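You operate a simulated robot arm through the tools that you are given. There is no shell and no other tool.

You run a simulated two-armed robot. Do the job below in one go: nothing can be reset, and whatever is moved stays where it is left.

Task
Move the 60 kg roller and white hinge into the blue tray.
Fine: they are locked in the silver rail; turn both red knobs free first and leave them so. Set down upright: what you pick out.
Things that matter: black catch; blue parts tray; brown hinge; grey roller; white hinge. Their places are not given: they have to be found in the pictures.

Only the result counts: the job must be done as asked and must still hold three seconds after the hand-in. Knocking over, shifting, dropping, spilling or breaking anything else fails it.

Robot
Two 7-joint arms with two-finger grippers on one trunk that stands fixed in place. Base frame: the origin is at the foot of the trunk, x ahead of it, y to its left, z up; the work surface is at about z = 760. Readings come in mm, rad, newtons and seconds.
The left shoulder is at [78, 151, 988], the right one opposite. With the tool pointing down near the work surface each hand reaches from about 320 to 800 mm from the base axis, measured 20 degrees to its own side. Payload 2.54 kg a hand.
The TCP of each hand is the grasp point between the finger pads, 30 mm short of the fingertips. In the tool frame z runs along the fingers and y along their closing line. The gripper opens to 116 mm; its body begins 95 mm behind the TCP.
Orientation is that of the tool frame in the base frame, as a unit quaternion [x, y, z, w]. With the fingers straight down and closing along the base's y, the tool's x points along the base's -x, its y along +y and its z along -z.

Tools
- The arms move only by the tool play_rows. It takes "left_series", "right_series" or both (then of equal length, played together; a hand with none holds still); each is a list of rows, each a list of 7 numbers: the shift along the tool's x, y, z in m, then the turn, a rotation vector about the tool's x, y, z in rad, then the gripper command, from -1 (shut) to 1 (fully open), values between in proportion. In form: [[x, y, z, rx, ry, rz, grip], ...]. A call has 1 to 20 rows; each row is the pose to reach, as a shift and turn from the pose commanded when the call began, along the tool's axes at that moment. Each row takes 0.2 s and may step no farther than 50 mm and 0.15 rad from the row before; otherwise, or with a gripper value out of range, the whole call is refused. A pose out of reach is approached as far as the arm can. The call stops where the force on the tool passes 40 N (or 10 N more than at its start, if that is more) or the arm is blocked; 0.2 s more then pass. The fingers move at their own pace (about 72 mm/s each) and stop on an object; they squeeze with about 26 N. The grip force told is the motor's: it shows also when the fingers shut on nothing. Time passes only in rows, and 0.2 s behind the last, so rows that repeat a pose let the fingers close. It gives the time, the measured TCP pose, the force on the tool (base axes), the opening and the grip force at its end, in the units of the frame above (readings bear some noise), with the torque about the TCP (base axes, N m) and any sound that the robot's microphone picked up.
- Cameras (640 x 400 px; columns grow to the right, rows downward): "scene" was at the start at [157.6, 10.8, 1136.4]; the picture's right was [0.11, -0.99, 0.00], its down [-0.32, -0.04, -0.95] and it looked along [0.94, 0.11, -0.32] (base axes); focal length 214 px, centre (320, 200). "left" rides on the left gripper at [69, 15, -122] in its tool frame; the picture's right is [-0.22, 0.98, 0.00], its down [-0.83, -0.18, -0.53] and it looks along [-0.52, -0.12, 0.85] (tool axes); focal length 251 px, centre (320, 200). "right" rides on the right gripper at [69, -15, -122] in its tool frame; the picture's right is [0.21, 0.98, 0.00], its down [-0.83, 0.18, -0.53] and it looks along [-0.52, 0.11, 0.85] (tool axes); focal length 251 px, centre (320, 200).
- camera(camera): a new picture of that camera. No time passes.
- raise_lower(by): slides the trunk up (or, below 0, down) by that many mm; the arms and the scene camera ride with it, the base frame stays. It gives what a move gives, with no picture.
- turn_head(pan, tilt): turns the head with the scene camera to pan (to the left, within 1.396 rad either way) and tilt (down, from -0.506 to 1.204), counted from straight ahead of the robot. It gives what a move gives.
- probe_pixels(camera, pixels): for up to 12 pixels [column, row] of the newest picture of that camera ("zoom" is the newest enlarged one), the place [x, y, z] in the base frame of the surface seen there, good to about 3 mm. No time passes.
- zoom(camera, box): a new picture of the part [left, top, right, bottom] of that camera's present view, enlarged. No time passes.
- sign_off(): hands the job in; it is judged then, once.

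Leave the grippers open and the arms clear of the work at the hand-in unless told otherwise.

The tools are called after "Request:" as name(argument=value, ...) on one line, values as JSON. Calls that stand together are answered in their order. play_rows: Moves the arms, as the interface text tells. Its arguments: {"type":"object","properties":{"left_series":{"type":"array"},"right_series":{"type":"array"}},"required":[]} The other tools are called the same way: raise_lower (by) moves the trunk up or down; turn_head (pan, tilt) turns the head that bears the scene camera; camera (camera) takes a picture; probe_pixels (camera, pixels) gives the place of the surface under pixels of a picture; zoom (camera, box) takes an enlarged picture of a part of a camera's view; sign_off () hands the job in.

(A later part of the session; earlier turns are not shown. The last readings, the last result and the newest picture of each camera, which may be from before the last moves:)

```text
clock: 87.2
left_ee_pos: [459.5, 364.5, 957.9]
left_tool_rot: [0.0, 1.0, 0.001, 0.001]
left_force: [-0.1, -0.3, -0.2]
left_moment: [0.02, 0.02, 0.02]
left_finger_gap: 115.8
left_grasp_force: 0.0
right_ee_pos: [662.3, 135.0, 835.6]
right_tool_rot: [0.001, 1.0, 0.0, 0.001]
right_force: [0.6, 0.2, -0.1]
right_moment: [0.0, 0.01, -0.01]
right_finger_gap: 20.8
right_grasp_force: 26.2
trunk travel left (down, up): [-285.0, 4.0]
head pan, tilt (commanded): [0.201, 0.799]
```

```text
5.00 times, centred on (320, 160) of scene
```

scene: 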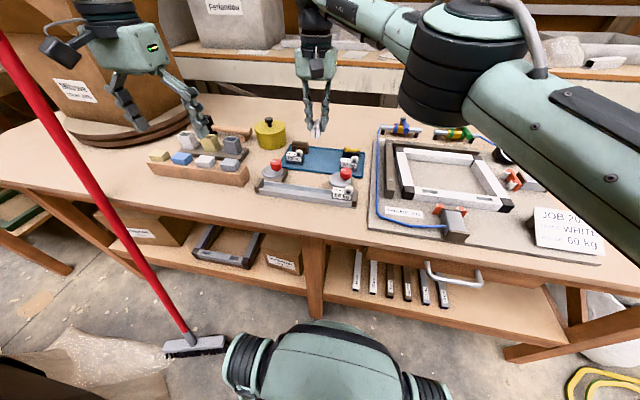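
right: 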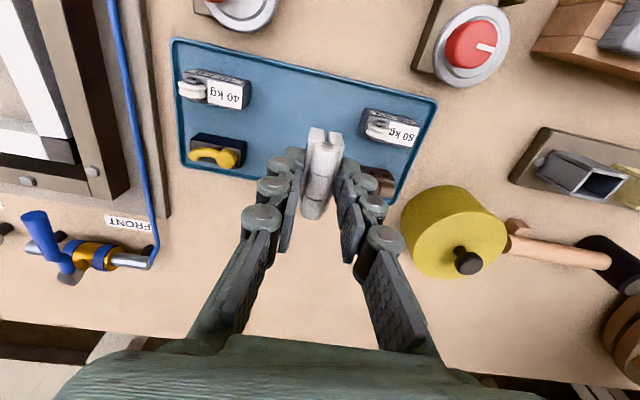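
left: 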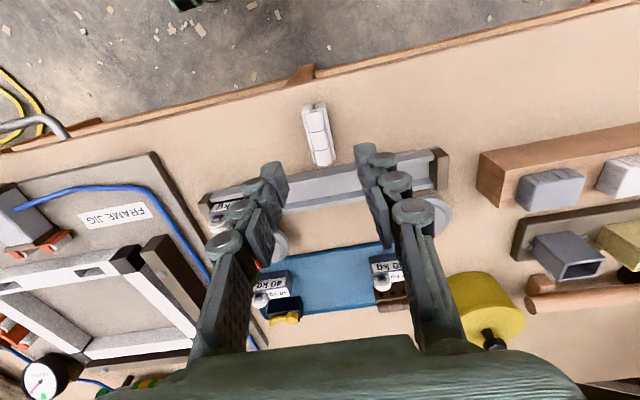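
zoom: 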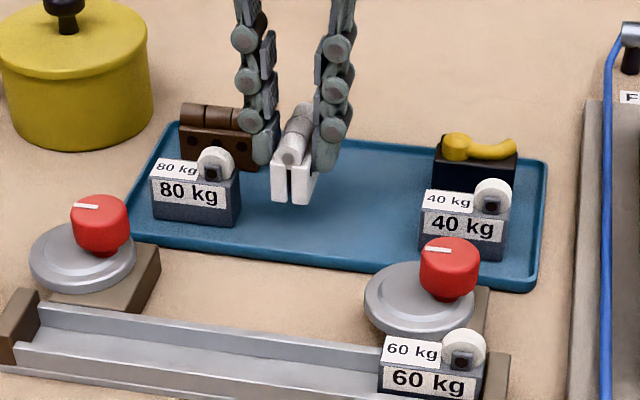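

Position (662, 135) is good, clear of the 80 kg roller and brown hinge. Descend 18 mm, then in small steps to contact.

Request:
play_rows(right_series=[[0, 0, 0.008, 0, 0, 0, -1], [0, 0, 0.015, 0, 0, 0, -1], [0, 0, 0.019, 0, 0, 0, -1], [0, 0, 0.019, 0, 0, 0, -1]])

Request:
play_rows(right_series=[[0, 0, 0.001, 0, 0, 0, -1], [0, 0, 0.002, 0, 0, 0, -1], [0, 0, 0.002, 0, 0, 0, -1]])

```text
clock: 88.2
left_ee_pos: [460.5, 364.1, 958.5]
left_tool_rot: [-0.001, 1.0, 0.0, 0.0]
left_force: [-0.5, 0.0, 0.0]
left_moment: [0.03, -0.01, 0.02]
left_finger_gap: 116.1
left_grasp_force: 0.0
right_ee_pos: [662.2, 134.9, 815.1]
right_tool_rot: [0.001, 1.0, 0.001, 0.001]
right_force: [0.7, 0.5, 0.0]
right_moment: [0.0, -0.01, 0.01]
right_finger_gap: 20.9
right_grasp_force: 25.8
trunk travel left (down, up): [-285.0, 4.0]
head pan, tilt (commanded): [0.201, 0.799]
```

```text
clock: 89.0
left_ee_pos: [460.7, 365.1, 957.3]
left_tool_rot: [-0.002, 1.0, 0.001, 0.0]
left_force: [0.2, -0.2, 0.5]
left_moment: [-0.02, 0.02, 0.01]
left_finger_gap: 116.0
left_grasp_force: 0.0
right_ee_pos: [662.2, 135.5, 813.3]
right_tool_rot: [0.001, 1.0, 0.002, 0.002]
right_force: [0.6, -0.1, -0.7]
right_moment: [-0.01, 0.0, -0.04]
right_finger_gap: 21.1
right_grasp_force: 25.8
trunk travel left (down, up): [-285.0, 4.0]
head pan, tilt (commanded): [0.201, 0.799]
```

Request:
play_rows(right_series=[[0, 0, 0.001, 0, 0, 0, -1], [0, 0, 0.0015, 0, 0, 0, -1], [0, 0, 0.0015, 0, 0, 0, -1]])

Request:
play_rows(right_series=[[0, 0, 0.001, 0, 0, 0, -1], [0, 0, 0.0015, 0, 0, 0, -1], [0, 0, 0.0015, 0, 0, 0, -1]])

```text
clock: 89.8
left_ee_pos: [459.4, 364.0, 957.3]
left_tool_rot: [0.0, 1.0, 0.0, 0.0]
left_force: [-0.1, -0.2, 0.5]
left_moment: [0.0, 0.04, 0.02]
left_finger_gap: 115.9
left_grasp_force: 0.0
right_ee_pos: [661.8, 134.3, 812.4]
right_tool_rot: [0.001, 1.0, 0.002, 0.001]
right_force: [-0.2, -1.1, -1.3]
right_moment: [-0.01, 0.02, 0.03]
right_finger_gap: 21.0
right_grasp_force: 26.4
trunk travel left (down, up): [-285.0, 4.0]
head pan, tilt (commanded): [0.201, 0.799]
```

```text
clock: 90.6
left_ee_pos: [460.8, 364.8, 958.0]
left_tool_rot: [-0.001, 1.0, 0.0, 0.001]
left_force: [0.0, -0.3, -0.3]
left_moment: [0.02, -0.01, 0.01]
left_finger_gap: 116.1
left_grasp_force: 0.0
right_ee_pos: [661.7, 135.3, 810.5]
right_tool_rot: [0.001, 1.0, 0.001, 0.001]
right_force: [-0.5, 0.9, 2.1]
right_moment: [0.0, 0.05, -0.01]
right_finger_gap: 21.1
right_grasp_force: 25.7
trunk travel left (down, up): [-285.0, 4.0]
head pan, tilt (commanded): [0.201, 0.799]
```

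Light contact (+2 N at z≈810.5). One more 0.7 mm to confirm.

Request:
play_rows(right_series=[[0, 0, 0.0007, 0, 0, 0, -1], [0, 0, 0.0007, 0, 0, 0, -1]])

Request:
zoom(camera="scene", box=[270, 125, 350, 185])

```text
clock: 91.2
left_ee_pos: [459.5, 365.8, 959.1]
left_tool_rot: [-0.001, 1.0, 0.0, 0.001]
left_force: [-0.3, -0.6, 0.5]
left_moment: [0.01, 0.0, 0.02]
left_finger_gap: 116.0
left_grasp_force: 0.1
right_ee_pos: [662.2, 134.9, 811.5]
right_tool_rot: [0.002, 1.0, 0.003, 0.002]
right_force: [0.1, 2.7, 6.2]
right_moment: [0.07, 0.04, 0.0]
right_finger_gap: 21.3
right_grasp_force: 26.1
trunk travel left (down, up): [-285.0, 4.0]
head pan, tilt (commanded): [0.201, 0.799]
```

```text
6.67 times, centred on (310, 155) of scene
```

zoom: 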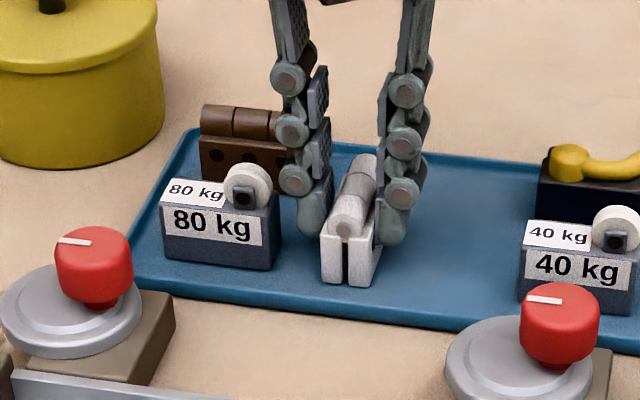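

Firm contact (6 N), hinge seated upright in the tray. Ease up 0.6 mm, open only to ~30 mm, and lift straight up.

Request:
play_rows(right_series=[[0, 0, -0.0006, 0, 0, 0, -1], [0, 0, -0.0006, 0, 0, 0, -0.48], [0, 0, -0.0006, 0, 0, 0, -0.48], [0, 0, -0.0006, 0, 0, 0, -0.48], [0, 0, -0.01, 0, 0, 0, -0.48], [0, 0, -0.03, 0, 0, 0, -0.48], [0, 0, -0.06, 0, 0, 0, -0.48], [0, 0, -0.095, 0, 0, 0, -0.4]])

Request:
zoom(camera="scene", box=[270, 125, 350, 185])

Request:
camera(camera="right")

```text
clock: 93.0
left_ee_pos: [459.7, 364.7, 957.7]
left_tool_rot: [-0.002, 1.0, -0.001, 0.002]
left_force: [0.4, 0.5, 0.1]
left_moment: [0.03, -0.01, -0.02]
left_finger_gap: 116.0
left_grasp_force: 0.1
right_ee_pos: [660.9, 132.7, 905.5]
right_tool_rot: [0.001, 1.0, 0.001, 0.001]
right_force: [0.7, 0.1, -0.2]
right_moment: [0.05, -0.01, -0.02]
right_finger_gap: 34.7
right_grasp_force: 0.0
trunk travel left (down, up): [-285.0, 4.0]
head pan, tilt (commanded): [0.201, 0.799]
```

```text
6.67 times, centred on (310, 155) of scene
```

zoom: 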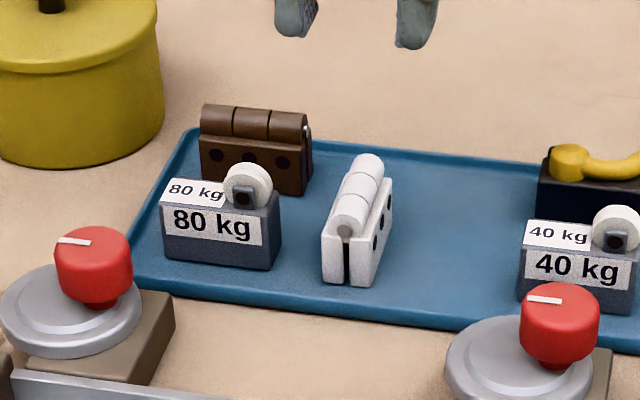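

```text
taken
```

right: 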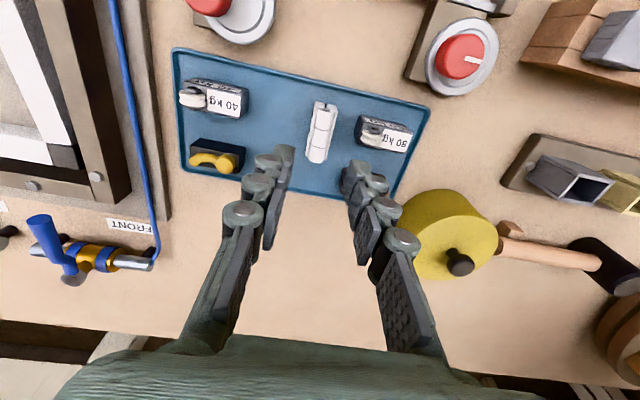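

The white hinge stands upright in the tray. Next the 60 kg roller: move the right hand back above it at about (522, 40, 895) and study it.

Request:
play_rows(right_series=[[0.03, -0.02, 0, 0, 0, 0, -0.1], [0.06, -0.04, 0, 0, 0, 0, 0.2], [0.09, -0.06, 0, 0, 0, 0, 0.2], [0.12, -0.08, 0, 0, 0, 0, 0.2], [0.139, -0.093, 0.01, 0, 0, 0, 0.2], [0.139, -0.093, 0.01, 0, 0, 0, 0.2]])

Request:
camera(camera="right")

Request:
zoom(camera="right", box=[240, 80, 400, 180])

Request:
probe_pixels(camera="zoom", pixels=[[320, 200], [260, 200], [380, 200], [320, 160], [320, 240], [240, 200], [400, 200], [300, 180], [340, 220]])

```text
clock: 94.4
left_ee_pos: [461.6, 364.8, 957.3]
left_tool_rot: [0.0, 1.0, 0.0, 0.001]
left_force: [0.0, -0.1, 0.2]
left_moment: [0.01, 0.02, 0.01]
left_finger_gap: 116.0
left_grasp_force: 0.1
right_ee_pos: [521.6, 42.2, 893.6]
right_tool_rot: [0.001, 1.0, 0.001, 0.001]
right_force: [1.0, -0.8, -0.2]
right_moment: [-0.01, -0.01, 0.01]
right_finger_gap: 69.6
right_grasp_force: 0.0
trunk travel left (down, up): [-285.0, 4.0]
head pan, tilt (commanded): [0.201, 0.799]
```

```text
taken
```

right: 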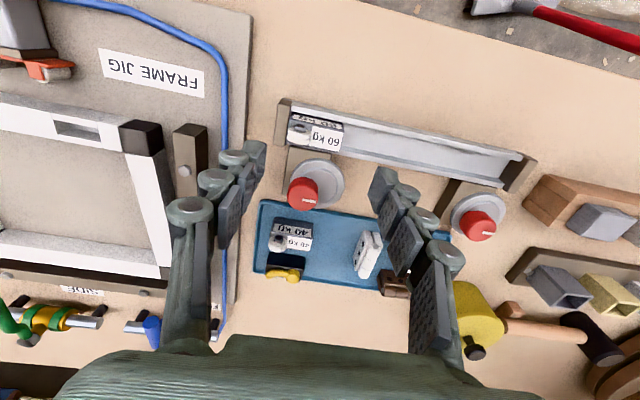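

```text
4.00 times, centred on (320, 130) of right
```

zoom: 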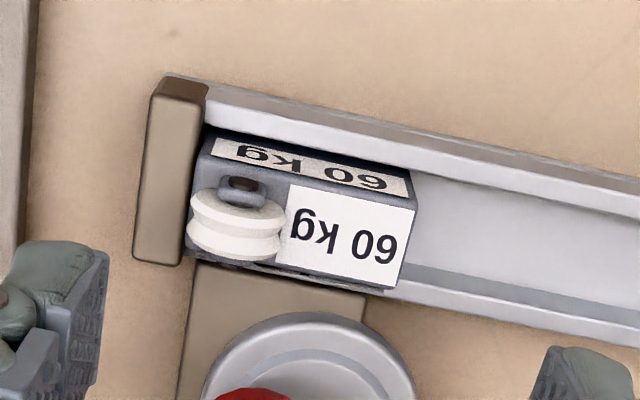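

```text
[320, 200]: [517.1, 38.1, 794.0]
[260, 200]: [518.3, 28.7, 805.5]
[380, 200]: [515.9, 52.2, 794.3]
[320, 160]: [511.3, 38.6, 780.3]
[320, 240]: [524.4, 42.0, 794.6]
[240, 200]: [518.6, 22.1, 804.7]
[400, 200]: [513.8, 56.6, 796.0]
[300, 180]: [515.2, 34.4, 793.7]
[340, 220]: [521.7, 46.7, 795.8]
```

Clear view. I'll probe the block's back edge, both ends, end block and the disc/knob positions.

Request:
probe_pixels(camera="zoom", pixels=[[380, 278], [340, 268], [404, 240], [398, 270], [212, 165], [205, 170], [190, 215], [170, 180], [170, 240], [240, 225], [300, 320], [240, 185]])

Request:
zoom(camera="right", box=[270, 95, 350, 145])

```text
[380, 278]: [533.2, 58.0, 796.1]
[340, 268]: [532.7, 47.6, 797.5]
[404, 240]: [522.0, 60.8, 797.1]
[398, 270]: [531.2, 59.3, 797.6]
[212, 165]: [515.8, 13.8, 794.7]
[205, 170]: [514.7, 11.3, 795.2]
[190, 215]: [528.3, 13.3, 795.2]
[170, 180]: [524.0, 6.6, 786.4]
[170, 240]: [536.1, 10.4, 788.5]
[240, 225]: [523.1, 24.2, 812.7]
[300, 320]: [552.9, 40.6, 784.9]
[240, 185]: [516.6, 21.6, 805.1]
```

```text
8.00 times, centred on (310, 120) of right
```

zoom: 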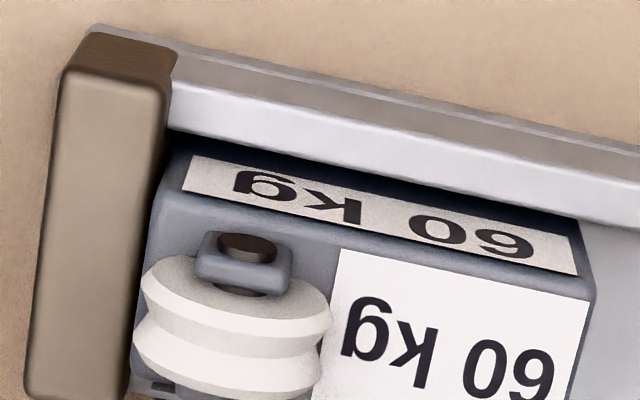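

Block: x≈512–534, y≈13–60, top z≈796; wheel top ≈813; end block top ≈788. I'll straddle it along y (opening 58 mm), tips at ≈791.5, then push it gently along the rail to the middle with the −y finger.

Request:
play_rows(right_series=[[-0.001, -0.003, 0.02, 0, 0, 0, 0.0], [-0.001, -0.006, 0.045, 0, 0, 0, 0.0], [-0.001, -0.006, 0.062, 0, 0, 0, 0.0], [-0.001, -0.006, 0.072, 0, 0, 0, 0.0], [-0.001, -0.006, 0.072, 0, 0, 0, 0.0]])

Request:
zoom(camera="right", box=[220, 100, 420, 225])

Request:
zoom(camera="scene", box=[300, 150, 380, 210])

```text
clock: 95.6
left_ee_pos: [460.2, 364.3, 957.9]
left_tool_rot: [0.0, 1.0, 0.001, -0.001]
left_force: [1.1, -0.3, -0.1]
left_moment: [0.02, -0.02, 0.01]
left_finger_gap: 116.1
left_grasp_force: 0.0
right_ee_pos: [523.8, 35.8, 821.0]
right_tool_rot: [0.001, 1.0, 0.0, 0.002]
right_force: [0.1, 0.7, 0.1]
right_moment: [0.01, 0.04, 0.0]
right_finger_gap: 58.0
right_grasp_force: 0.0
trunk travel left (down, up): [-285.0, 4.0]
head pan, tilt (commanded): [0.201, 0.799]
```

```text
3.20 times, centred on (320, 162) of right
```

zoom: 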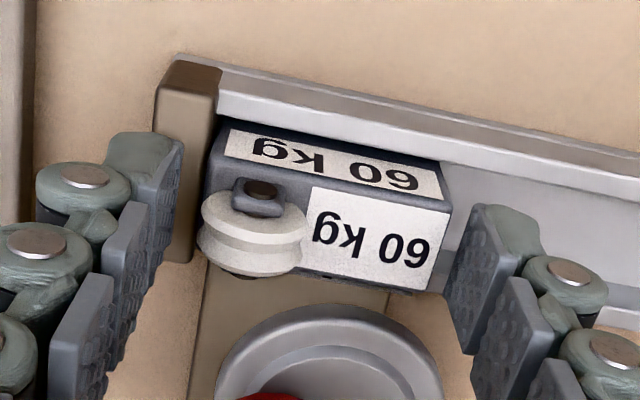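

```text
6.67 times, centred on (340, 180) of scene
```

zoom: 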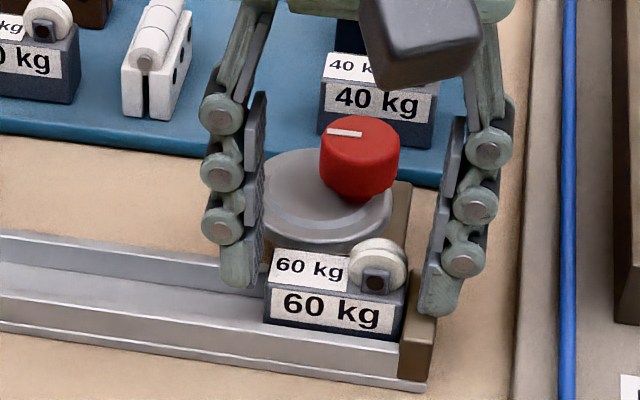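

Straddled well. Push slowly +y by 25 mm first and check that the roller slides level.

Request:
play_rows(right_series=[[0, 0.004, 0, 0, 0, 0, -0.03], [0, 0.008, 0, 0, 0, 0, -0.03], [0, 0.012, 0, 0, 0, 0, -0.03], [0, 0.016, 0, 0, 0, 0, -0.03], [0, 0.02, 0, 0, 0, 0, -0.03], [0, 0.025, 0, 0, 0, 0, -0.03]])

Request:
zoom(camera="scene", box=[300, 150, 380, 210])

Request:
zoom(camera="right", box=[220, 100, 420, 225])

```text
clock: 97.0
left_ee_pos: [460.6, 364.0, 956.8]
left_tool_rot: [-0.002, 1.0, 0.0, 0.0]
left_force: [-0.1, 0.7, 0.2]
left_moment: [0.0, -0.02, -0.02]
left_finger_gap: 116.0
left_grasp_force: 0.1
right_ee_pos: [524.2, 61.9, 823.0]
right_tool_rot: [0.001, 1.0, 0.001, 0.001]
right_force: [0.7, 0.8, 0.3]
right_moment: [0.03, 0.0, 0.0]
right_finger_gap: 56.5
right_grasp_force: 0.1
trunk travel left (down, up): [-285.0, 4.0]
head pan, tilt (commanded): [0.201, 0.799]
```

```text
6.67 times, centred on (340, 180) of scene
```

zoom: 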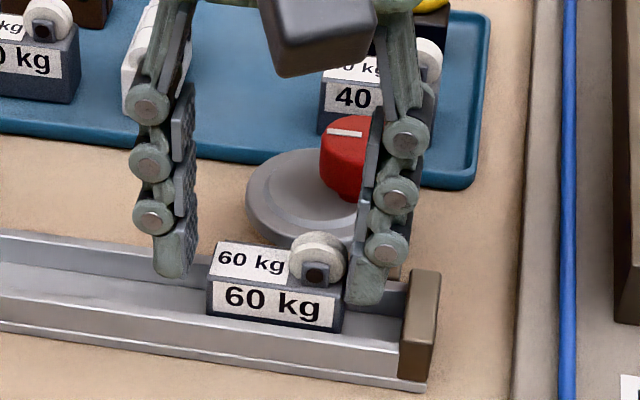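

```text
3.20 times, centred on (320, 162) of right
```

zoom: 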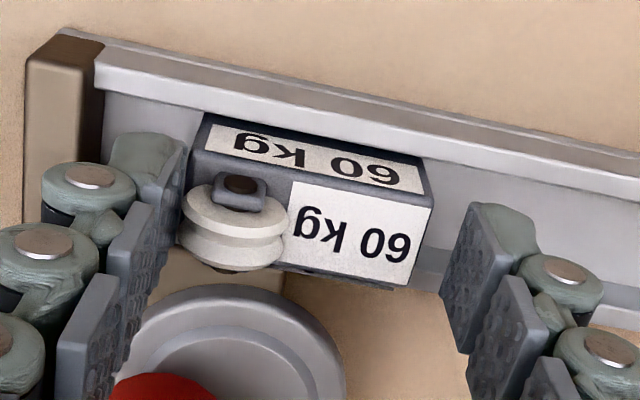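

It slides level. Continue +y by another 54 mm.

Request:
play_rows(right_series=[[0, 0.005, 0, 0, 0, 0, -0.03], [0, 0.01, 0, 0, 0, 0, -0.03], [0, 0.015, 0, 0, 0, 0, -0.03], [0, 0.02, 0, 0, 0, 0, -0.03], [0, 0.025, 0, 0, 0, 0, -0.03], [0, 0.03, 0, 0, 0, 0, -0.03], [0, 0.035, 0, 0, 0, 0, -0.03], [0, 0.04, 0, 0, 0, 0, -0.03], [0, 0.045, 0, 0, 0, 0, -0.03], [0, 0.05, 0, 0, 0, 0, -0.03], [0, 0.054, 0, 0, 0, 0, -0.03]])

Request:
zoom(camera="scene", box=[270, 140, 370, 215])

Request:
zoom(camera="right", box=[220, 100, 420, 225])

```text
clock: 99.4
left_ee_pos: [460.9, 364.2, 956.8]
left_tool_rot: [0.0, 1.0, 0.0, 0.0]
left_force: [0.7, 0.2, -0.8]
left_moment: [-0.03, -0.01, 0.02]
left_finger_gap: 115.9
left_grasp_force: 0.1
right_ee_pos: [524.5, 114.2, 820.4]
right_tool_rot: [0.001, 1.0, 0.001, 0.0]
right_force: [-0.2, 0.2, 1.1]
right_moment: [-0.01, 0.02, 0.02]
right_finger_gap: 56.5
right_grasp_force: 0.2
trunk travel left (down, up): [-285.0, 4.0]
head pan, tilt (commanded): [0.201, 0.799]
```

```text
5.33 times, centred on (320, 178) of scene
```

zoom: 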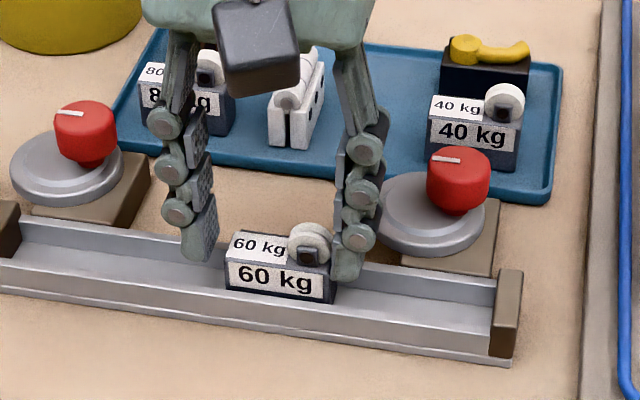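

```text
3.20 times, centred on (320, 162) of right
```

zoom: 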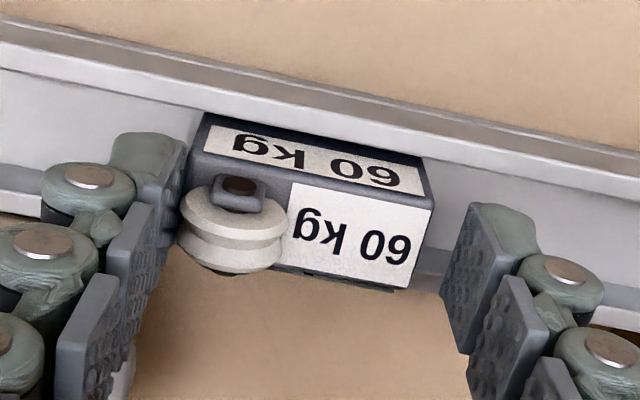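

The roller is mid-rail, centre ≈ (523, 110), upright. Now lift the right hand, turn it −90° (fingers closing along x) above the roller.

Request:
play_rows(right_series=[[0, 0, -0.025, 0, 0, 0, -0.03], [0, -0.002, -0.05, 0, 0, -0.143, -0.03], [0.001, -0.004, -0.05, 0, 0, -0.286, -0.03], [0.001, -0.004, -0.05, 0, 0, -0.429, -0.03], [0.001, -0.004, -0.05, 0, 0, -0.571, -0.03], [0.001, -0.004, -0.05, 0, 0, -0.714, -0.03], [0.001, -0.004, -0.05, 0, 0, -0.857, -0.03], [0.001, -0.004, -0.05, 0, 0, -1.0, -0.03], [0.001, -0.004, -0.05, 0, 0, -1.143, -0.03], [0.001, -0.004, -0.05, 0, 0, -1.286, -0.03], [0.001, -0.004, -0.05, 0, 0, -1.429, -0.03], [0.001, -0.004, -0.05, 0, 0, -1.571, -0.03], [0.001, -0.004, -0.05, 0, 0, -1.571, -0.03]])

Request:
camera(camera="right")

Request:
camera(camera="scene")

```text
clock: 102.2
left_ee_pos: [459.8, 364.8, 957.7]
left_tool_rot: [-0.001, 1.0, 0.0, 0.0]
left_force: [0.1, 0.5, -0.9]
left_moment: [-0.02, 0.01, 0.0]
left_finger_gap: 116.0
left_grasp_force: 0.0
right_ee_pos: [523.9, 109.5, 872.5]
right_tool_rot: [-0.56, 0.828, 0.001, 0.001]
right_force: [0.1, -0.3, 0.4]
right_moment: [0.01, 0.01, 0.02]
right_finger_gap: 56.5
right_grasp_force: 0.1
right hand out of reach, approached as far as the arm can: row 10, 11, 12, 13
trunk travel left (down, up): [-285.0, 4.0]
head pan, tilt (commanded): [0.201, 0.799]
```

```text
taken
```

right: 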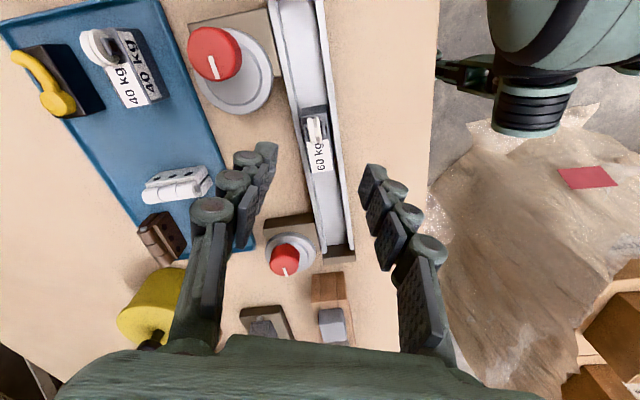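

```text
taken
```

scene: 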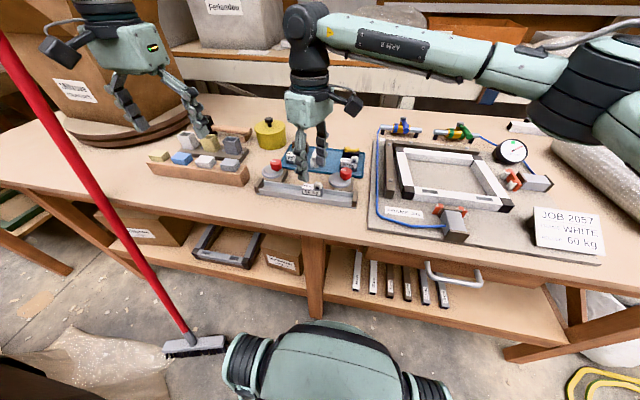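

Turn limited at about −68° here. I'll try the other way, to +90°, staying above the roller.

Request:
play_rows(right_series=[[0, 0, 0, 0, 0, 0.14, -0.03], [0, 0, 0, 0, 0, 0.28, -0.03], [0, 0, 0, 0, 0, 0.42, -0.03], [0, 0, 0, 0, 0, 0.56, -0.03], [0, 0, 0, 0, 0, 0.7, -0.03], [0, 0, 0, 0, 0, 0.84, -0.03], [0, 0, 0, 0, 0, 0.98, -0.03], [0, 0, 0, 0, 0, 1.12, -0.03], [0, 0, 0, 0, 0, 1.26, -0.03], [0, 0, 0, 0, 0, 1.4, -0.03], [0, 0, 0, 0, 0, 1.54, -0.03], [0, 0, 0, 0, 0, 1.68, -0.03], [0, 0, 0, 0, 0, 1.82, -0.03], [0, 0, 0, 0, 0, 1.96, -0.03], [0, 0, 0, 0, 0, 2.1, -0.03], [0, 0, 0, 0, 0, 2.24, -0.03], [0, 0, 0, 0, 0, 2.38, -0.03], [0, 0, 0, 0, 0, 2.52, -0.03], [0, 0, 0, 0, 0, 2.64, -0.03], [0, 0, 0, 0, 0, 2.76, -0.03]])

Request:
camera(camera="right")

Request:
camera(camera="scene")

```text
clock: 106.4
left_ee_pos: [460.8, 363.5, 957.1]
left_tool_rot: [-0.001, 1.0, 0.0, 0.001]
left_force: [0.3, 0.7, 0.6]
left_moment: [0.0, 0.03, -0.02]
left_finger_gap: 116.1
left_grasp_force: 0.0
right_ee_pos: [522.2, 112.0, 871.7]
right_tool_rot: [0.708, 0.707, 0.001, 0.001]
right_force: [-0.6, 0.1, -0.7]
right_moment: [-0.01, 0.01, 0.01]
right_finger_gap: 56.4
right_grasp_force: 0.1
trunk travel left (down, up): [-285.0, 4.0]
head pan, tilt (commanded): [0.201, 0.799]
```

```text
taken
```

right: 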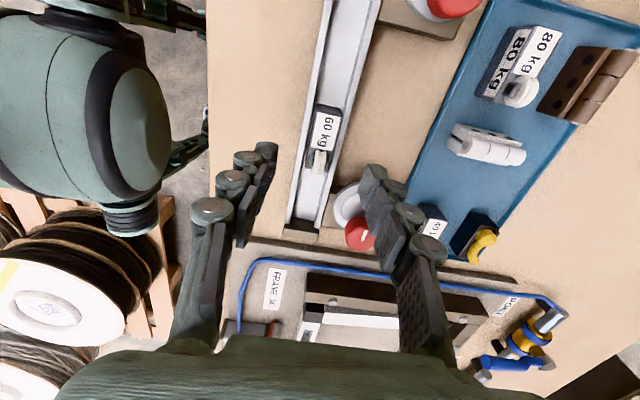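

```text
taken
```

scene: 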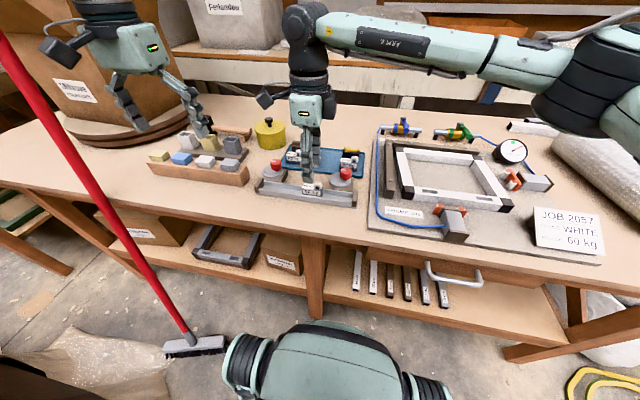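

+90° works. Check centring over the roller with an enlarged view.

Request:
zoom(camera="right", box=[240, 90, 400, 190])

```text
4.00 times, centred on (320, 140) of right
```

zoom: 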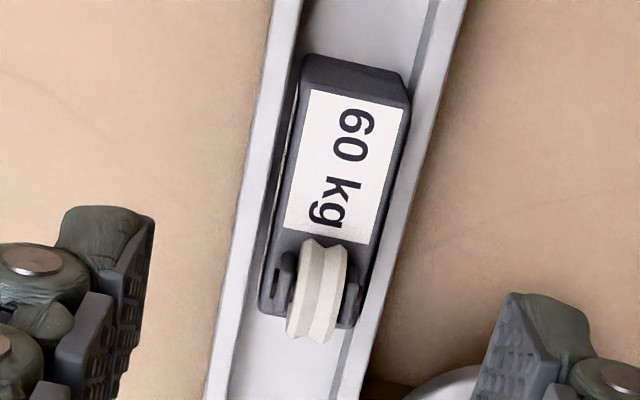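

Roller centre is about 1–2 mm toward +x from the hand axis. Shift 1.5 mm, descend to TCP z≈814.5, and look again.

Request:
play_rows(right_series=[[0.0, 0.0015, 0.02, 0, 0, 0, -0.03], [0.0, 0.0015, 0.04, 0, 0, 0, -0.03], [0.0, 0.0015, 0.052, 0, 0, 0, -0.03], [0.0, 0.0015, 0.057, 0, 0, 0, -0.03], [0.0, 0.0015, 0.057, 0, 0, 0, -0.03]])

Request:
zoom(camera="right", box=[240, 110, 400, 210])

Request:
zoom(camera="scene", box=[270, 150, 350, 210])

```text
clock: 107.6
left_ee_pos: [460.7, 365.1, 957.8]
left_tool_rot: [-0.002, 1.0, 0.0, 0.0]
left_force: [0.1, -0.2, -0.7]
left_moment: [0.01, 0.01, -0.02]
left_finger_gap: 115.7
left_grasp_force: 0.1
right_ee_pos: [523.9, 110.1, 814.5]
right_tool_rot: [0.707, 0.707, 0.0, 0.0]
right_force: [-0.3, 0.5, -0.8]
right_moment: [-0.01, 0.01, 0.0]
right_finger_gap: 56.0
right_grasp_force: 0.1
trunk travel left (down, up): [-285.0, 4.0]
head pan, tilt (commanded): [0.201, 0.799]
```

```text
4.00 times, centred on (320, 160) of right
```

zoom: 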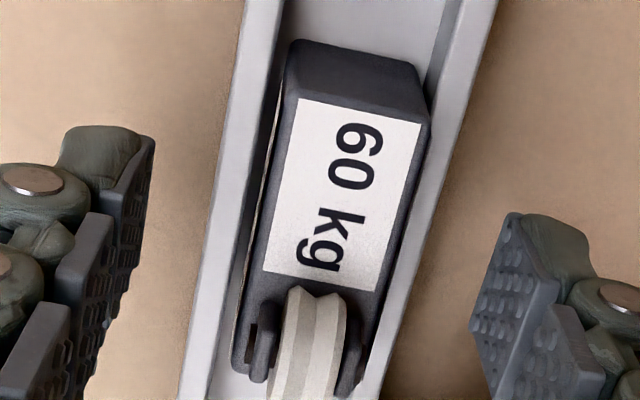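

```text
6.67 times, centred on (310, 180) of scene
```

zoom: 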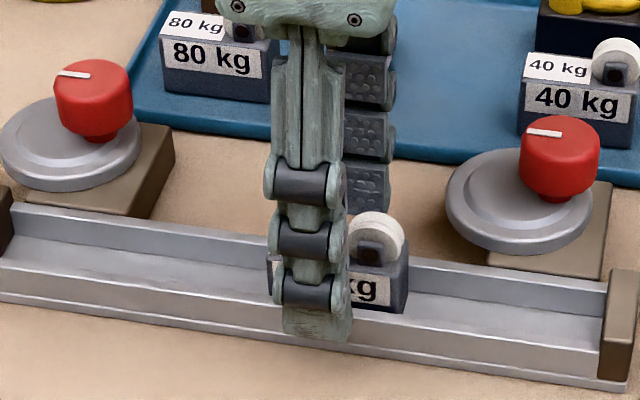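

Good. Close on the block's front and back faces.

Request:
play_rows(right_series=[[0, 0, 0, 0, 0, 0, -1], [0, 0, 0, 0, 0, 0, -1], [0, 0, 0, 0, 0, 0, -1]])

Request:
zoom(camera="right", box=[240, 110, 400, 210])

Request:
zoom(camera="scene", box=[270, 150, 350, 210])

```text
clock: 108.4
left_ee_pos: [460.1, 364.0, 957.0]
left_tool_rot: [-0.001, 1.0, 0.001, -0.001]
left_force: [0.6, 0.3, -0.6]
left_moment: [0.0, 0.01, -0.01]
left_finger_gap: 115.8
left_grasp_force: 0.0
right_ee_pos: [524.2, 110.7, 814.9]
right_tool_rot: [0.707, 0.707, 0.001, 0.001]
right_force: [-0.2, -0.4, -0.2]
right_moment: [-0.02, -0.01, -0.04]
right_finger_gap: 21.0
right_grasp_force: 25.7
trunk travel left (down, up): [-285.0, 4.0]
head pan, tilt (commanded): [0.201, 0.799]
```

```text
4.00 times, centred on (320, 160) of right
```

zoom: 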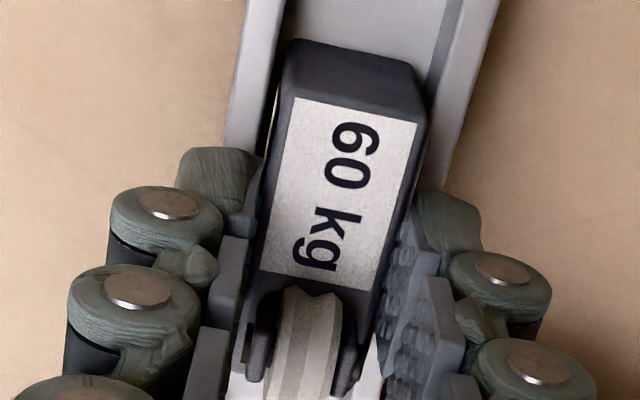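

```text
6.67 times, centred on (310, 180) of scene
```

zoom: 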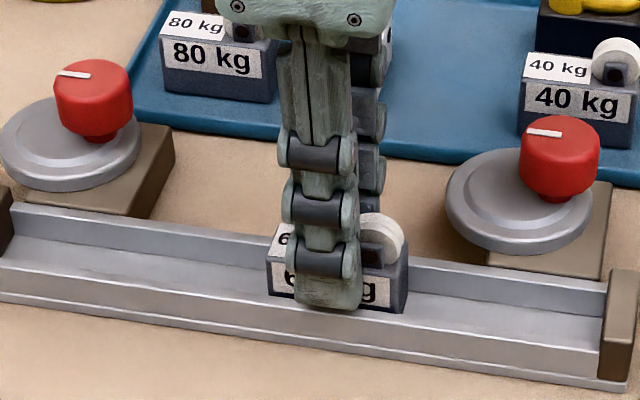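

Gripped at 21.0 mm, near the middle. Lift slowly 8 mm and check.

Request:
play_rows(right_series=[[0, 0, -0.002, 0, 0, 0, -1], [0, 0, -0.004, 0, 0, 0, -1], [0, 0, -0.006, 0, 0, 0, -1], [0, 0, -0.008, 0, 0, 0, -1]])

Request:
zoom(camera="scene", box=[270, 150, 350, 210])

```text
clock: 109.4
left_ee_pos: [459.3, 364.0, 957.0]
left_tool_rot: [0.0, 1.0, 0.0, 0.001]
left_force: [-0.2, -0.5, 0.2]
left_moment: [0.02, 0.01, 0.02]
left_finger_gap: 116.3
left_grasp_force: 0.1
right_ee_pos: [526.2, 110.0, 821.8]
right_tool_rot: [0.707, 0.707, 0.002, -0.001]
right_force: [-0.3, 0.2, -0.7]
right_moment: [0.0, 0.01, -0.02]
right_finger_gap: 21.0
right_grasp_force: 26.3
trunk travel left (down, up): [-285.0, 4.0]
head pan, tilt (commanded): [0.201, 0.799]
```

```text
6.67 times, centred on (310, 180) of scene
```

zoom: 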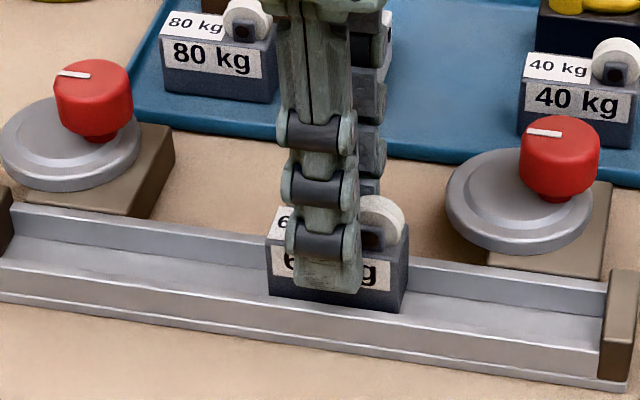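

It lifts cleanly with the hand. Raise to z≈890 and try moving forward to (675, 90) keeping this orientation.

Request:
play_rows(right_series=[[0, 0, -0.015, 0, 0, 0, -1], [0, 0, -0.035, 0, 0, 0, -1], [0, 0, -0.055, 0, 0, 0, -1], [0, 0, -0.068, 0, 0, 0, -1], [-0.003, 0.02, -0.068, 0, 0, 0, -1], [-0.006, 0.04, -0.068, 0, 0, 0, -1], [-0.009, 0.06, -0.068, 0, 0, 0, -1], [-0.012, 0.08, -0.068, 0, 0, 0, -1], [-0.015, 0.1, -0.068, 0, 0, 0, -1], [-0.018, 0.12, -0.068, 0, 0, 0, -1], [-0.02, 0.14, -0.068, 0, 0, 0, -1], [-0.02, 0.15, -0.068, 0, 0, 0, -1], [-0.02, 0.15, -0.068, 0, 0, 0, -1]])

Request:
camera(camera="right")

Request:
zoom(camera="scene", box=[260, 110, 380, 200])

```text
clock: 112.2
left_ee_pos: [459.6, 363.8, 956.6]
left_tool_rot: [-0.001, 1.0, 0.0, 0.0]
left_force: [0.5, -0.5, 0.2]
left_moment: [-0.02, -0.01, -0.02]
left_finger_gap: 116.1
left_grasp_force: 0.0
right_ee_pos: [673.9, 90.6, 891.1]
right_tool_rot: [0.707, 0.707, 0.001, 0.0]
right_force: [0.6, -0.5, -0.6]
right_moment: [-0.02, -0.03, 0.01]
right_finger_gap: 21.1
right_grasp_force: 26.4
trunk travel left (down, up): [-285.0, 4.0]
head pan, tilt (commanded): [0.201, 0.799]
```

```text
taken
```

right: 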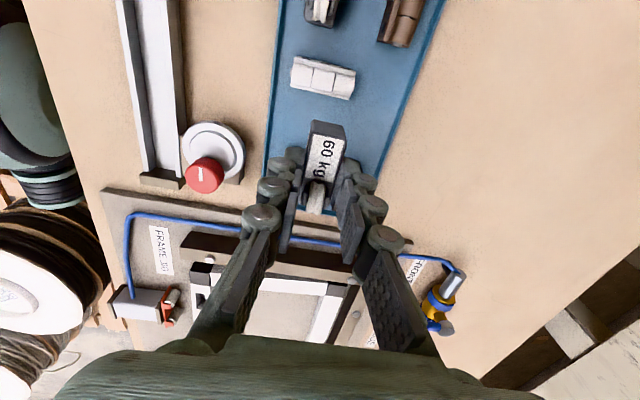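

```text
4.44 times, centred on (320, 155) of scene
```

zoom: 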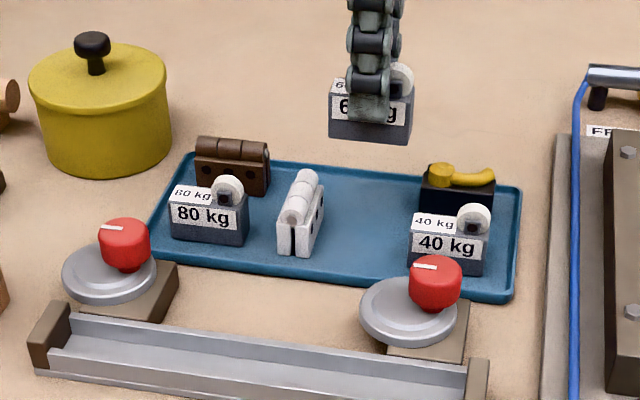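

Reached (674, 90.6). It hangs over the free space between the white hinge and the 40 kg roller/catch. Descend to z≈830 and check the neighbours.

Request:
play_rows(right_series=[[0, 0, 0.02, 0, 0, 0, -1], [0, 0, 0.04, 0, 0, 0, -1], [0, 0, 0.055, 0, 0, 0, -1], [0, 0, 0.061, 0, 0, 0, -1], [0, 0, 0.061, 0, 0, 0, -1]])

Request:
zoom(camera="right", box=[220, 20, 420, 220])

Request:
zoom(camera="scene", box=[270, 120, 370, 190])

```text
clock: 113.4
left_ee_pos: [459.2, 364.9, 957.6]
left_tool_rot: [-0.001, 1.0, -0.001, 0.0]
left_force: [0.2, 0.5, 0.3]
left_moment: [0.03, 0.0, 0.04]
left_finger_gap: 116.0
left_grasp_force: 0.1
right_ee_pos: [675.4, 91.2, 828.9]
right_tool_rot: [0.708, 0.707, 0.001, 0.001]
right_force: [0.5, 0.2, 0.1]
right_moment: [0.06, 0.01, -0.01]
right_finger_gap: 20.9
right_grasp_force: 26.1
trunk travel left (down, up): [-285.0, 4.0]
head pan, tilt (commanded): [0.201, 0.799]
```

```text
2.00 times, centred on (320, 120) of right
```

zoom: 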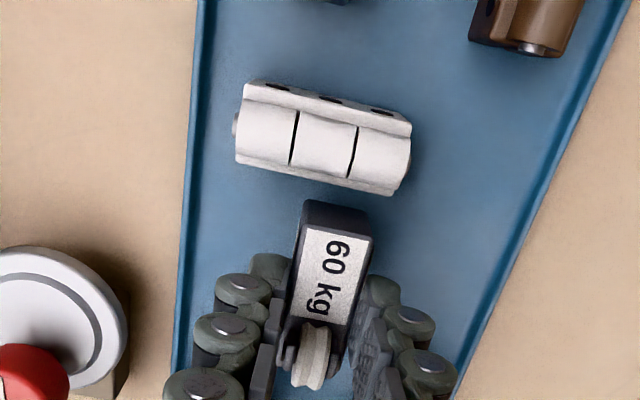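

```text
5.71 times, centred on (320, 155) of scene
```

zoom: 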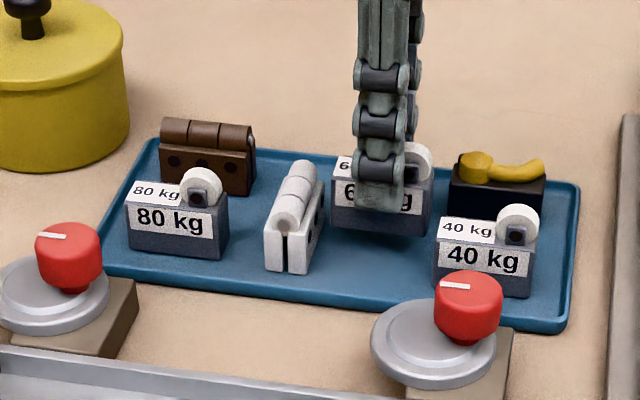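

I'll probe the gap between the roller's +y end and the white hinge in the right camera view.

Request:
probe_pixels(camera="right", pixels=[[375, 121], [375, 124], [390, 127], [395, 132], [400, 115], [310, 111], [390, 140], [392, 150]])

Request:
zoom(camera="right", box=[320, 90, 440, 165])

```text
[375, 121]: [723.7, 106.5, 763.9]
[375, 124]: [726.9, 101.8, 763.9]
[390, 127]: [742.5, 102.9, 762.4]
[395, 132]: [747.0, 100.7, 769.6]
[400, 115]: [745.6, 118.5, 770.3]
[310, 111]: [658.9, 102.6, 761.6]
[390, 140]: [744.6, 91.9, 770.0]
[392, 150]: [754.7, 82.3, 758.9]
```

```text
5.33 times, centred on (380, 128) of right
```

zoom: 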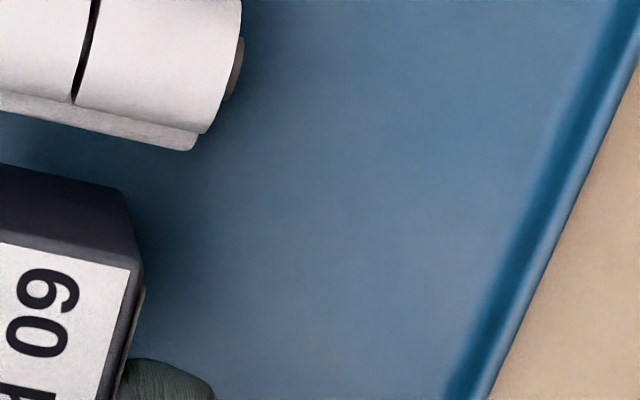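

Request:
probe_pixels(camera="right", pixels=[[327, 126], [327, 123], [327, 134], [327, 108], [327, 105], [340, 111], [310, 117], [325, 116], [345, 115], [290, 102]])

```text
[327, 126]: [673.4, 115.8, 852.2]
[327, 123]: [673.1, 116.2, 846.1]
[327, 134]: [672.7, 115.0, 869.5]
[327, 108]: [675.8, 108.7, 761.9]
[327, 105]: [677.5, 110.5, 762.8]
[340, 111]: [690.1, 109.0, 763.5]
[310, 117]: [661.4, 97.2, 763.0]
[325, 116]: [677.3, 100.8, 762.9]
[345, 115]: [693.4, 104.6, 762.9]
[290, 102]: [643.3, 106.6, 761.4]
```

Those probes used the older picture. I'll probe the fresh enlarged one instead.

Request:
probe_pixels(camera="zoom", pixels=[[150, 132], [100, 118], [60, 108], [60, 200], [90, 225], [60, 230], [60, 255], [180, 140], [30, 150], [120, 60]])

```text
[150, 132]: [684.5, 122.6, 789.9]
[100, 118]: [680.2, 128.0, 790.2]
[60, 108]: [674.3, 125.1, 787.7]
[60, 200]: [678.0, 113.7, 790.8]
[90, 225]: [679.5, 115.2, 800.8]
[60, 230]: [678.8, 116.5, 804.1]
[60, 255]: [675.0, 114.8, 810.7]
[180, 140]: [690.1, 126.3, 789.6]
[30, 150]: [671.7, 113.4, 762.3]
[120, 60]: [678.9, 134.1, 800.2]
```

Gap to the hinge is about 9 mm and the other neighbours are clear. Descend 10 mm, then in small steps to contact.

Request:
play_rows(right_series=[[0, 0, 0.005, 0, 0, 0, -1], [0, 0, 0.011, 0, 0, 0, -1], [0, 0, 0.011, 0, 0, 0, -1]])

Request:
play_rows(right_series=[[0, 0, 0.001, 0, 0, 0, -1], [0, 0, 0.002, 0, 0, 0, -1], [0, 0, 0.002, 0, 0, 0, -1]])

```text
clock: 114.2
left_ee_pos: [459.7, 364.4, 958.1]
left_tool_rot: [0.0, 1.0, 0.001, 0.001]
left_force: [0.4, -0.1, -0.7]
left_moment: [0.05, -0.01, 0.0]
left_finger_gap: 116.0
left_grasp_force: 0.0
right_ee_pos: [674.7, 90.6, 818.4]
right_tool_rot: [0.707, 0.707, 0.002, 0.0]
right_force: [-1.1, -0.9, -0.3]
right_moment: [-0.06, 0.01, -0.01]
right_finger_gap: 20.9
right_grasp_force: 25.7
trunk travel left (down, up): [-285.0, 4.0]
head pan, tilt (commanded): [0.201, 0.799]
```

```text
clock: 115.0
left_ee_pos: [459.7, 365.2, 957.6]
left_tool_rot: [-0.002, 1.0, -0.001, -0.001]
left_force: [0.0, -0.7, -0.2]
left_moment: [0.0, 0.0, -0.01]
left_finger_gap: 116.2
left_grasp_force: 0.0
right_ee_pos: [673.4, 89.7, 816.5]
right_tool_rot: [0.707, 0.707, 0.001, 0.0]
right_force: [0.3, -0.7, -0.8]
right_moment: [0.0, 0.0, 0.02]
right_finger_gap: 20.9
right_grasp_force: 26.5
trunk travel left (down, up): [-285.0, 4.0]
head pan, tilt (commanded): [0.201, 0.799]
```

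Request:
play_rows(right_series=[[0, 0, 0.001, 0, 0, 0, -1], [0, 0, 0.0015, 0, 0, 0, -1], [0, 0, 0.0015, 0, 0, 0, -1]])

Request:
play_rows(right_series=[[0, 0, 0.001, 0, 0, 0, -1], [0, 0, 0.001, 0, 0, 0, -1]])

```text
clock: 115.8
left_ee_pos: [461.9, 364.6, 957.0]
left_tool_rot: [-0.001, 1.0, 0.0, 0.001]
left_force: [0.0, -0.3, 0.3]
left_moment: [0.0, -0.02, 0.03]
left_finger_gap: 115.9
left_grasp_force: 0.0
right_ee_pos: [673.2, 90.6, 815.6]
right_tool_rot: [0.707, 0.707, 0.001, 0.0]
right_force: [-0.4, 0.7, -0.8]
right_moment: [0.01, 0.03, -0.03]
right_finger_gap: 20.7
right_grasp_force: 26.4
trunk travel left (down, up): [-285.0, 4.0]
head pan, tilt (commanded): [0.201, 0.799]
```

```text
clock: 116.4
left_ee_pos: [460.2, 364.2, 957.5]
left_tool_rot: [-0.001, 1.0, 0.001, 0.0]
left_force: [0.8, -0.2, 0.1]
left_moment: [0.0, -0.06, -0.01]
left_finger_gap: 116.1
left_grasp_force: 0.1
right_ee_pos: [674.1, 90.9, 814.3]
right_tool_rot: [0.707, 0.707, 0.001, 0.0]
right_force: [-0.3, 0.6, -0.6]
right_moment: [-0.02, 0.02, -0.01]
right_finger_gap: 21.1
right_grasp_force: 25.6
trunk travel left (down, up): [-285.0, 4.0]
head pan, tilt (commanded): [0.201, 0.799]
```

Request:
play_rows(right_series=[[0, 0, 0.001, 0, 0, 0, -1], [0, 0, 0.001, 0, 0, 0, -1]])

Request:
play_rows(right_series=[[0, 0, 0.001, 0, 0, 0, -1], [0, 0, 0.001, 0, 0, 0, -1]])

Request:
zoom(camera="scene", box=[290, 130, 370, 190])

```text
clock: 117.0
left_ee_pos: [460.3, 363.9, 957.0]
left_tool_rot: [0.0, 1.0, 0.0, 0.0]
left_force: [0.9, -0.5, -0.1]
left_moment: [0.03, -0.04, 0.02]
left_finger_gap: 115.7
left_grasp_force: 0.1
right_ee_pos: [676.1, 91.3, 813.7]
right_tool_rot: [0.708, 0.707, 0.001, 0.0]
right_force: [-0.5, -0.7, 1.0]
right_moment: [-0.03, 0.0, -0.03]
right_finger_gap: 21.1
right_grasp_force: 25.9
trunk travel left (down, up): [-285.0, 4.0]
head pan, tilt (commanded): [0.201, 0.799]
```

```text
clock: 117.6
left_ee_pos: [460.3, 364.5, 958.4]
left_tool_rot: [0.0, 1.0, 0.0, 0.001]
left_force: [0.6, 0.7, -0.3]
left_moment: [0.01, -0.01, -0.07]
left_finger_gap: 115.9
left_grasp_force: 0.1
right_ee_pos: [675.6, 92.1, 813.0]
right_tool_rot: [0.708, 0.706, 0.002, 0.001]
right_force: [1.0, -1.6, 8.3]
right_moment: [-0.08, 0.03, 0.02]
right_finger_gap: 20.8
right_grasp_force: 25.5
trunk travel left (down, up): [-285.0, 4.0]
head pan, tilt (commanded): [0.201, 0.799]
```

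```text
6.67 times, centred on (330, 160) of scene
```

zoom: 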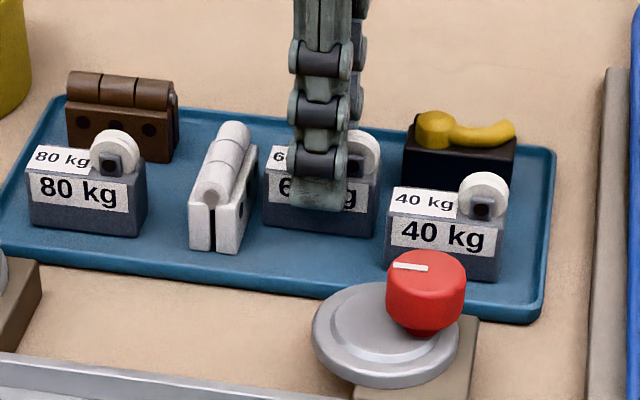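

Contact: +8 N at z≈813, roller seated upright in the tray. Ease up 0.8 mm, open to ~40 mm, and lift straight up.

Request:
play_rows(right_series=[[0, 0, -0.0008, 0, 0, 0, -1], [0, 0, -0.0008, 0, 0, 0, -0.35], [0, 0, -0.0008, 0, 0, 0, -0.35], [0, 0, -0.0008, 0, 0, 0, -0.35], [0, 0, -0.01, 0, 0, 0, -0.35], [0, 0, -0.03, 0, 0, 0, -0.35], [0, 0, -0.06, 0, 0, 0, -0.35], [0, 0, -0.1, 0, 0, 0, -0.2]])

Request:
zoom(camera="scene", box=[290, 130, 370, 190])

Request:
camera(camera="right")

```text
clock: 119.4
left_ee_pos: [460.5, 364.0, 956.9]
left_tool_rot: [-0.001, 1.0, 0.0, 0.0]
left_force: [0.5, 0.0, -0.3]
left_moment: [0.01, 0.02, 0.0]
left_finger_gap: 116.0
left_grasp_force: 0.2
right_ee_pos: [675.2, 93.4, 913.7]
right_tool_rot: [0.707, 0.707, 0.002, 0.0]
right_force: [-0.9, 0.1, 0.3]
right_moment: [-0.01, 0.0, 0.01]
right_finger_gap: 46.1
right_grasp_force: 0.1
trunk travel left (down, up): [-285.0, 4.0]
head pan, tilt (commanded): [0.201, 0.799]
```

```text
6.67 times, centred on (330, 160) of scene
```

zoom: 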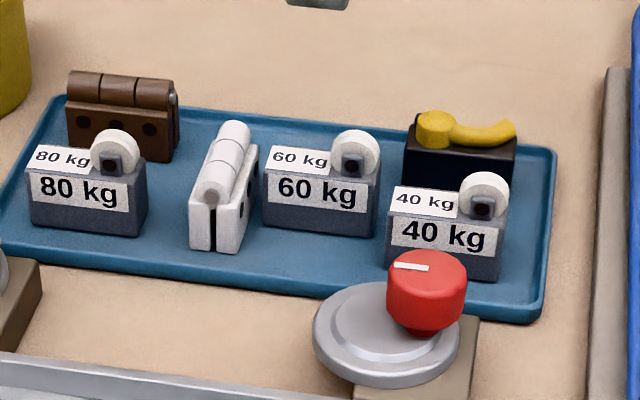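

```text
taken
```

right: 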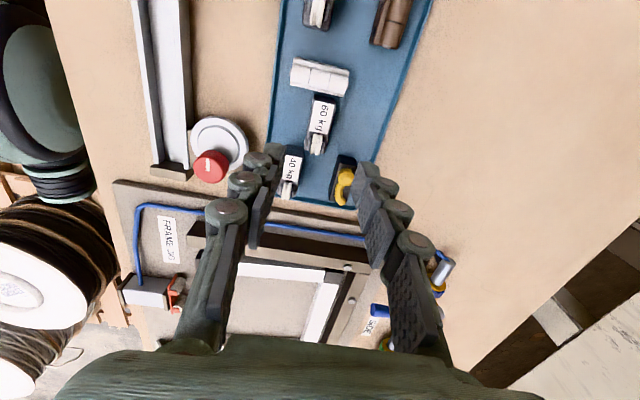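

Both the 60 kg roller and the white hinge stand upright in the tray. Now retract the right hand up and back to the right, opening it fully.

Request:
play_rows(right_series=[[0, 0, -0.03, 0, 0, 0, -0.2], [0, -0.01, -0.06, 0, 0, -0.13, 0], [-0.02, -0.03, -0.08, 0, 0, -0.26, 0.2], [-0.04, -0.05, -0.09, 0, 0, -0.4, 0.5], [-0.065, -0.07, -0.09, 0, 0, -0.53, 0.8], [-0.09, -0.09, -0.09, 0, 0, -0.66, 1], [-0.115, -0.11, -0.09, 0, 0, -0.79, 1], [-0.14, -0.13, -0.09, 0, 0, -0.92, 1], [-0.16, -0.15, -0.09, 0, 0, -1.05, 1], [-0.18, -0.17, -0.09, 0, 0, -1.18, 1], [-0.2, -0.185, -0.09, 0, 0, -1.31, 1], [-0.213, -0.195, -0.09, 0, 0, -1.44, 1], [-0.213, -0.195, -0.09, 0, 0, -1.571, 1]])

Request:
camera(camera="scene")

Request:
zoom(camera="scene", box=[240, 130, 380, 215])

```text
clock: 122.2
left_ee_pos: [461.1, 364.5, 957.8]
left_tool_rot: [-0.001, 1.0, -0.001, 0.0]
left_force: [0.4, 0.0, 0.2]
left_moment: [0.04, 0.01, -0.01]
left_finger_gap: 116.2
left_grasp_force: 0.0
right_ee_pos: [482.3, -122.5, 1001.9]
right_tool_rot: [-0.001, 1.0, 0.001, 0.002]
right_force: [0.4, 0.7, 0.0]
right_moment: [0.0, 0.0, 0.02]
right_finger_gap: 115.9
right_grasp_force: 0.0
trunk travel left (down, up): [-285.0, 4.0]
head pan, tilt (commanded): [0.201, 0.799]
```

```text
taken
```

scene: 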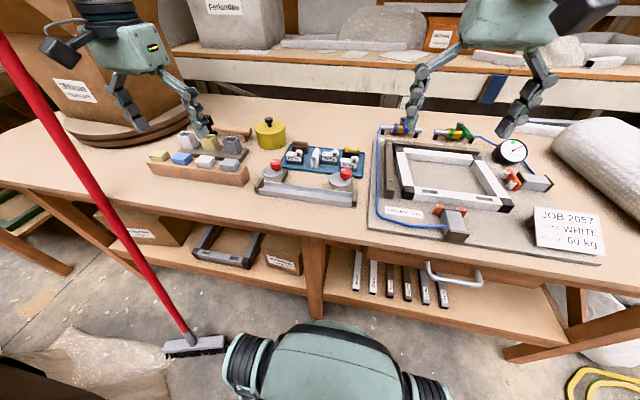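

```text
4.57 times, centred on (310, 172) of scene
```

zoom: 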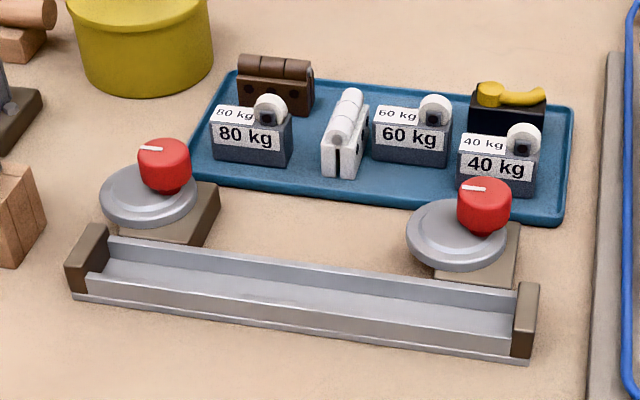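

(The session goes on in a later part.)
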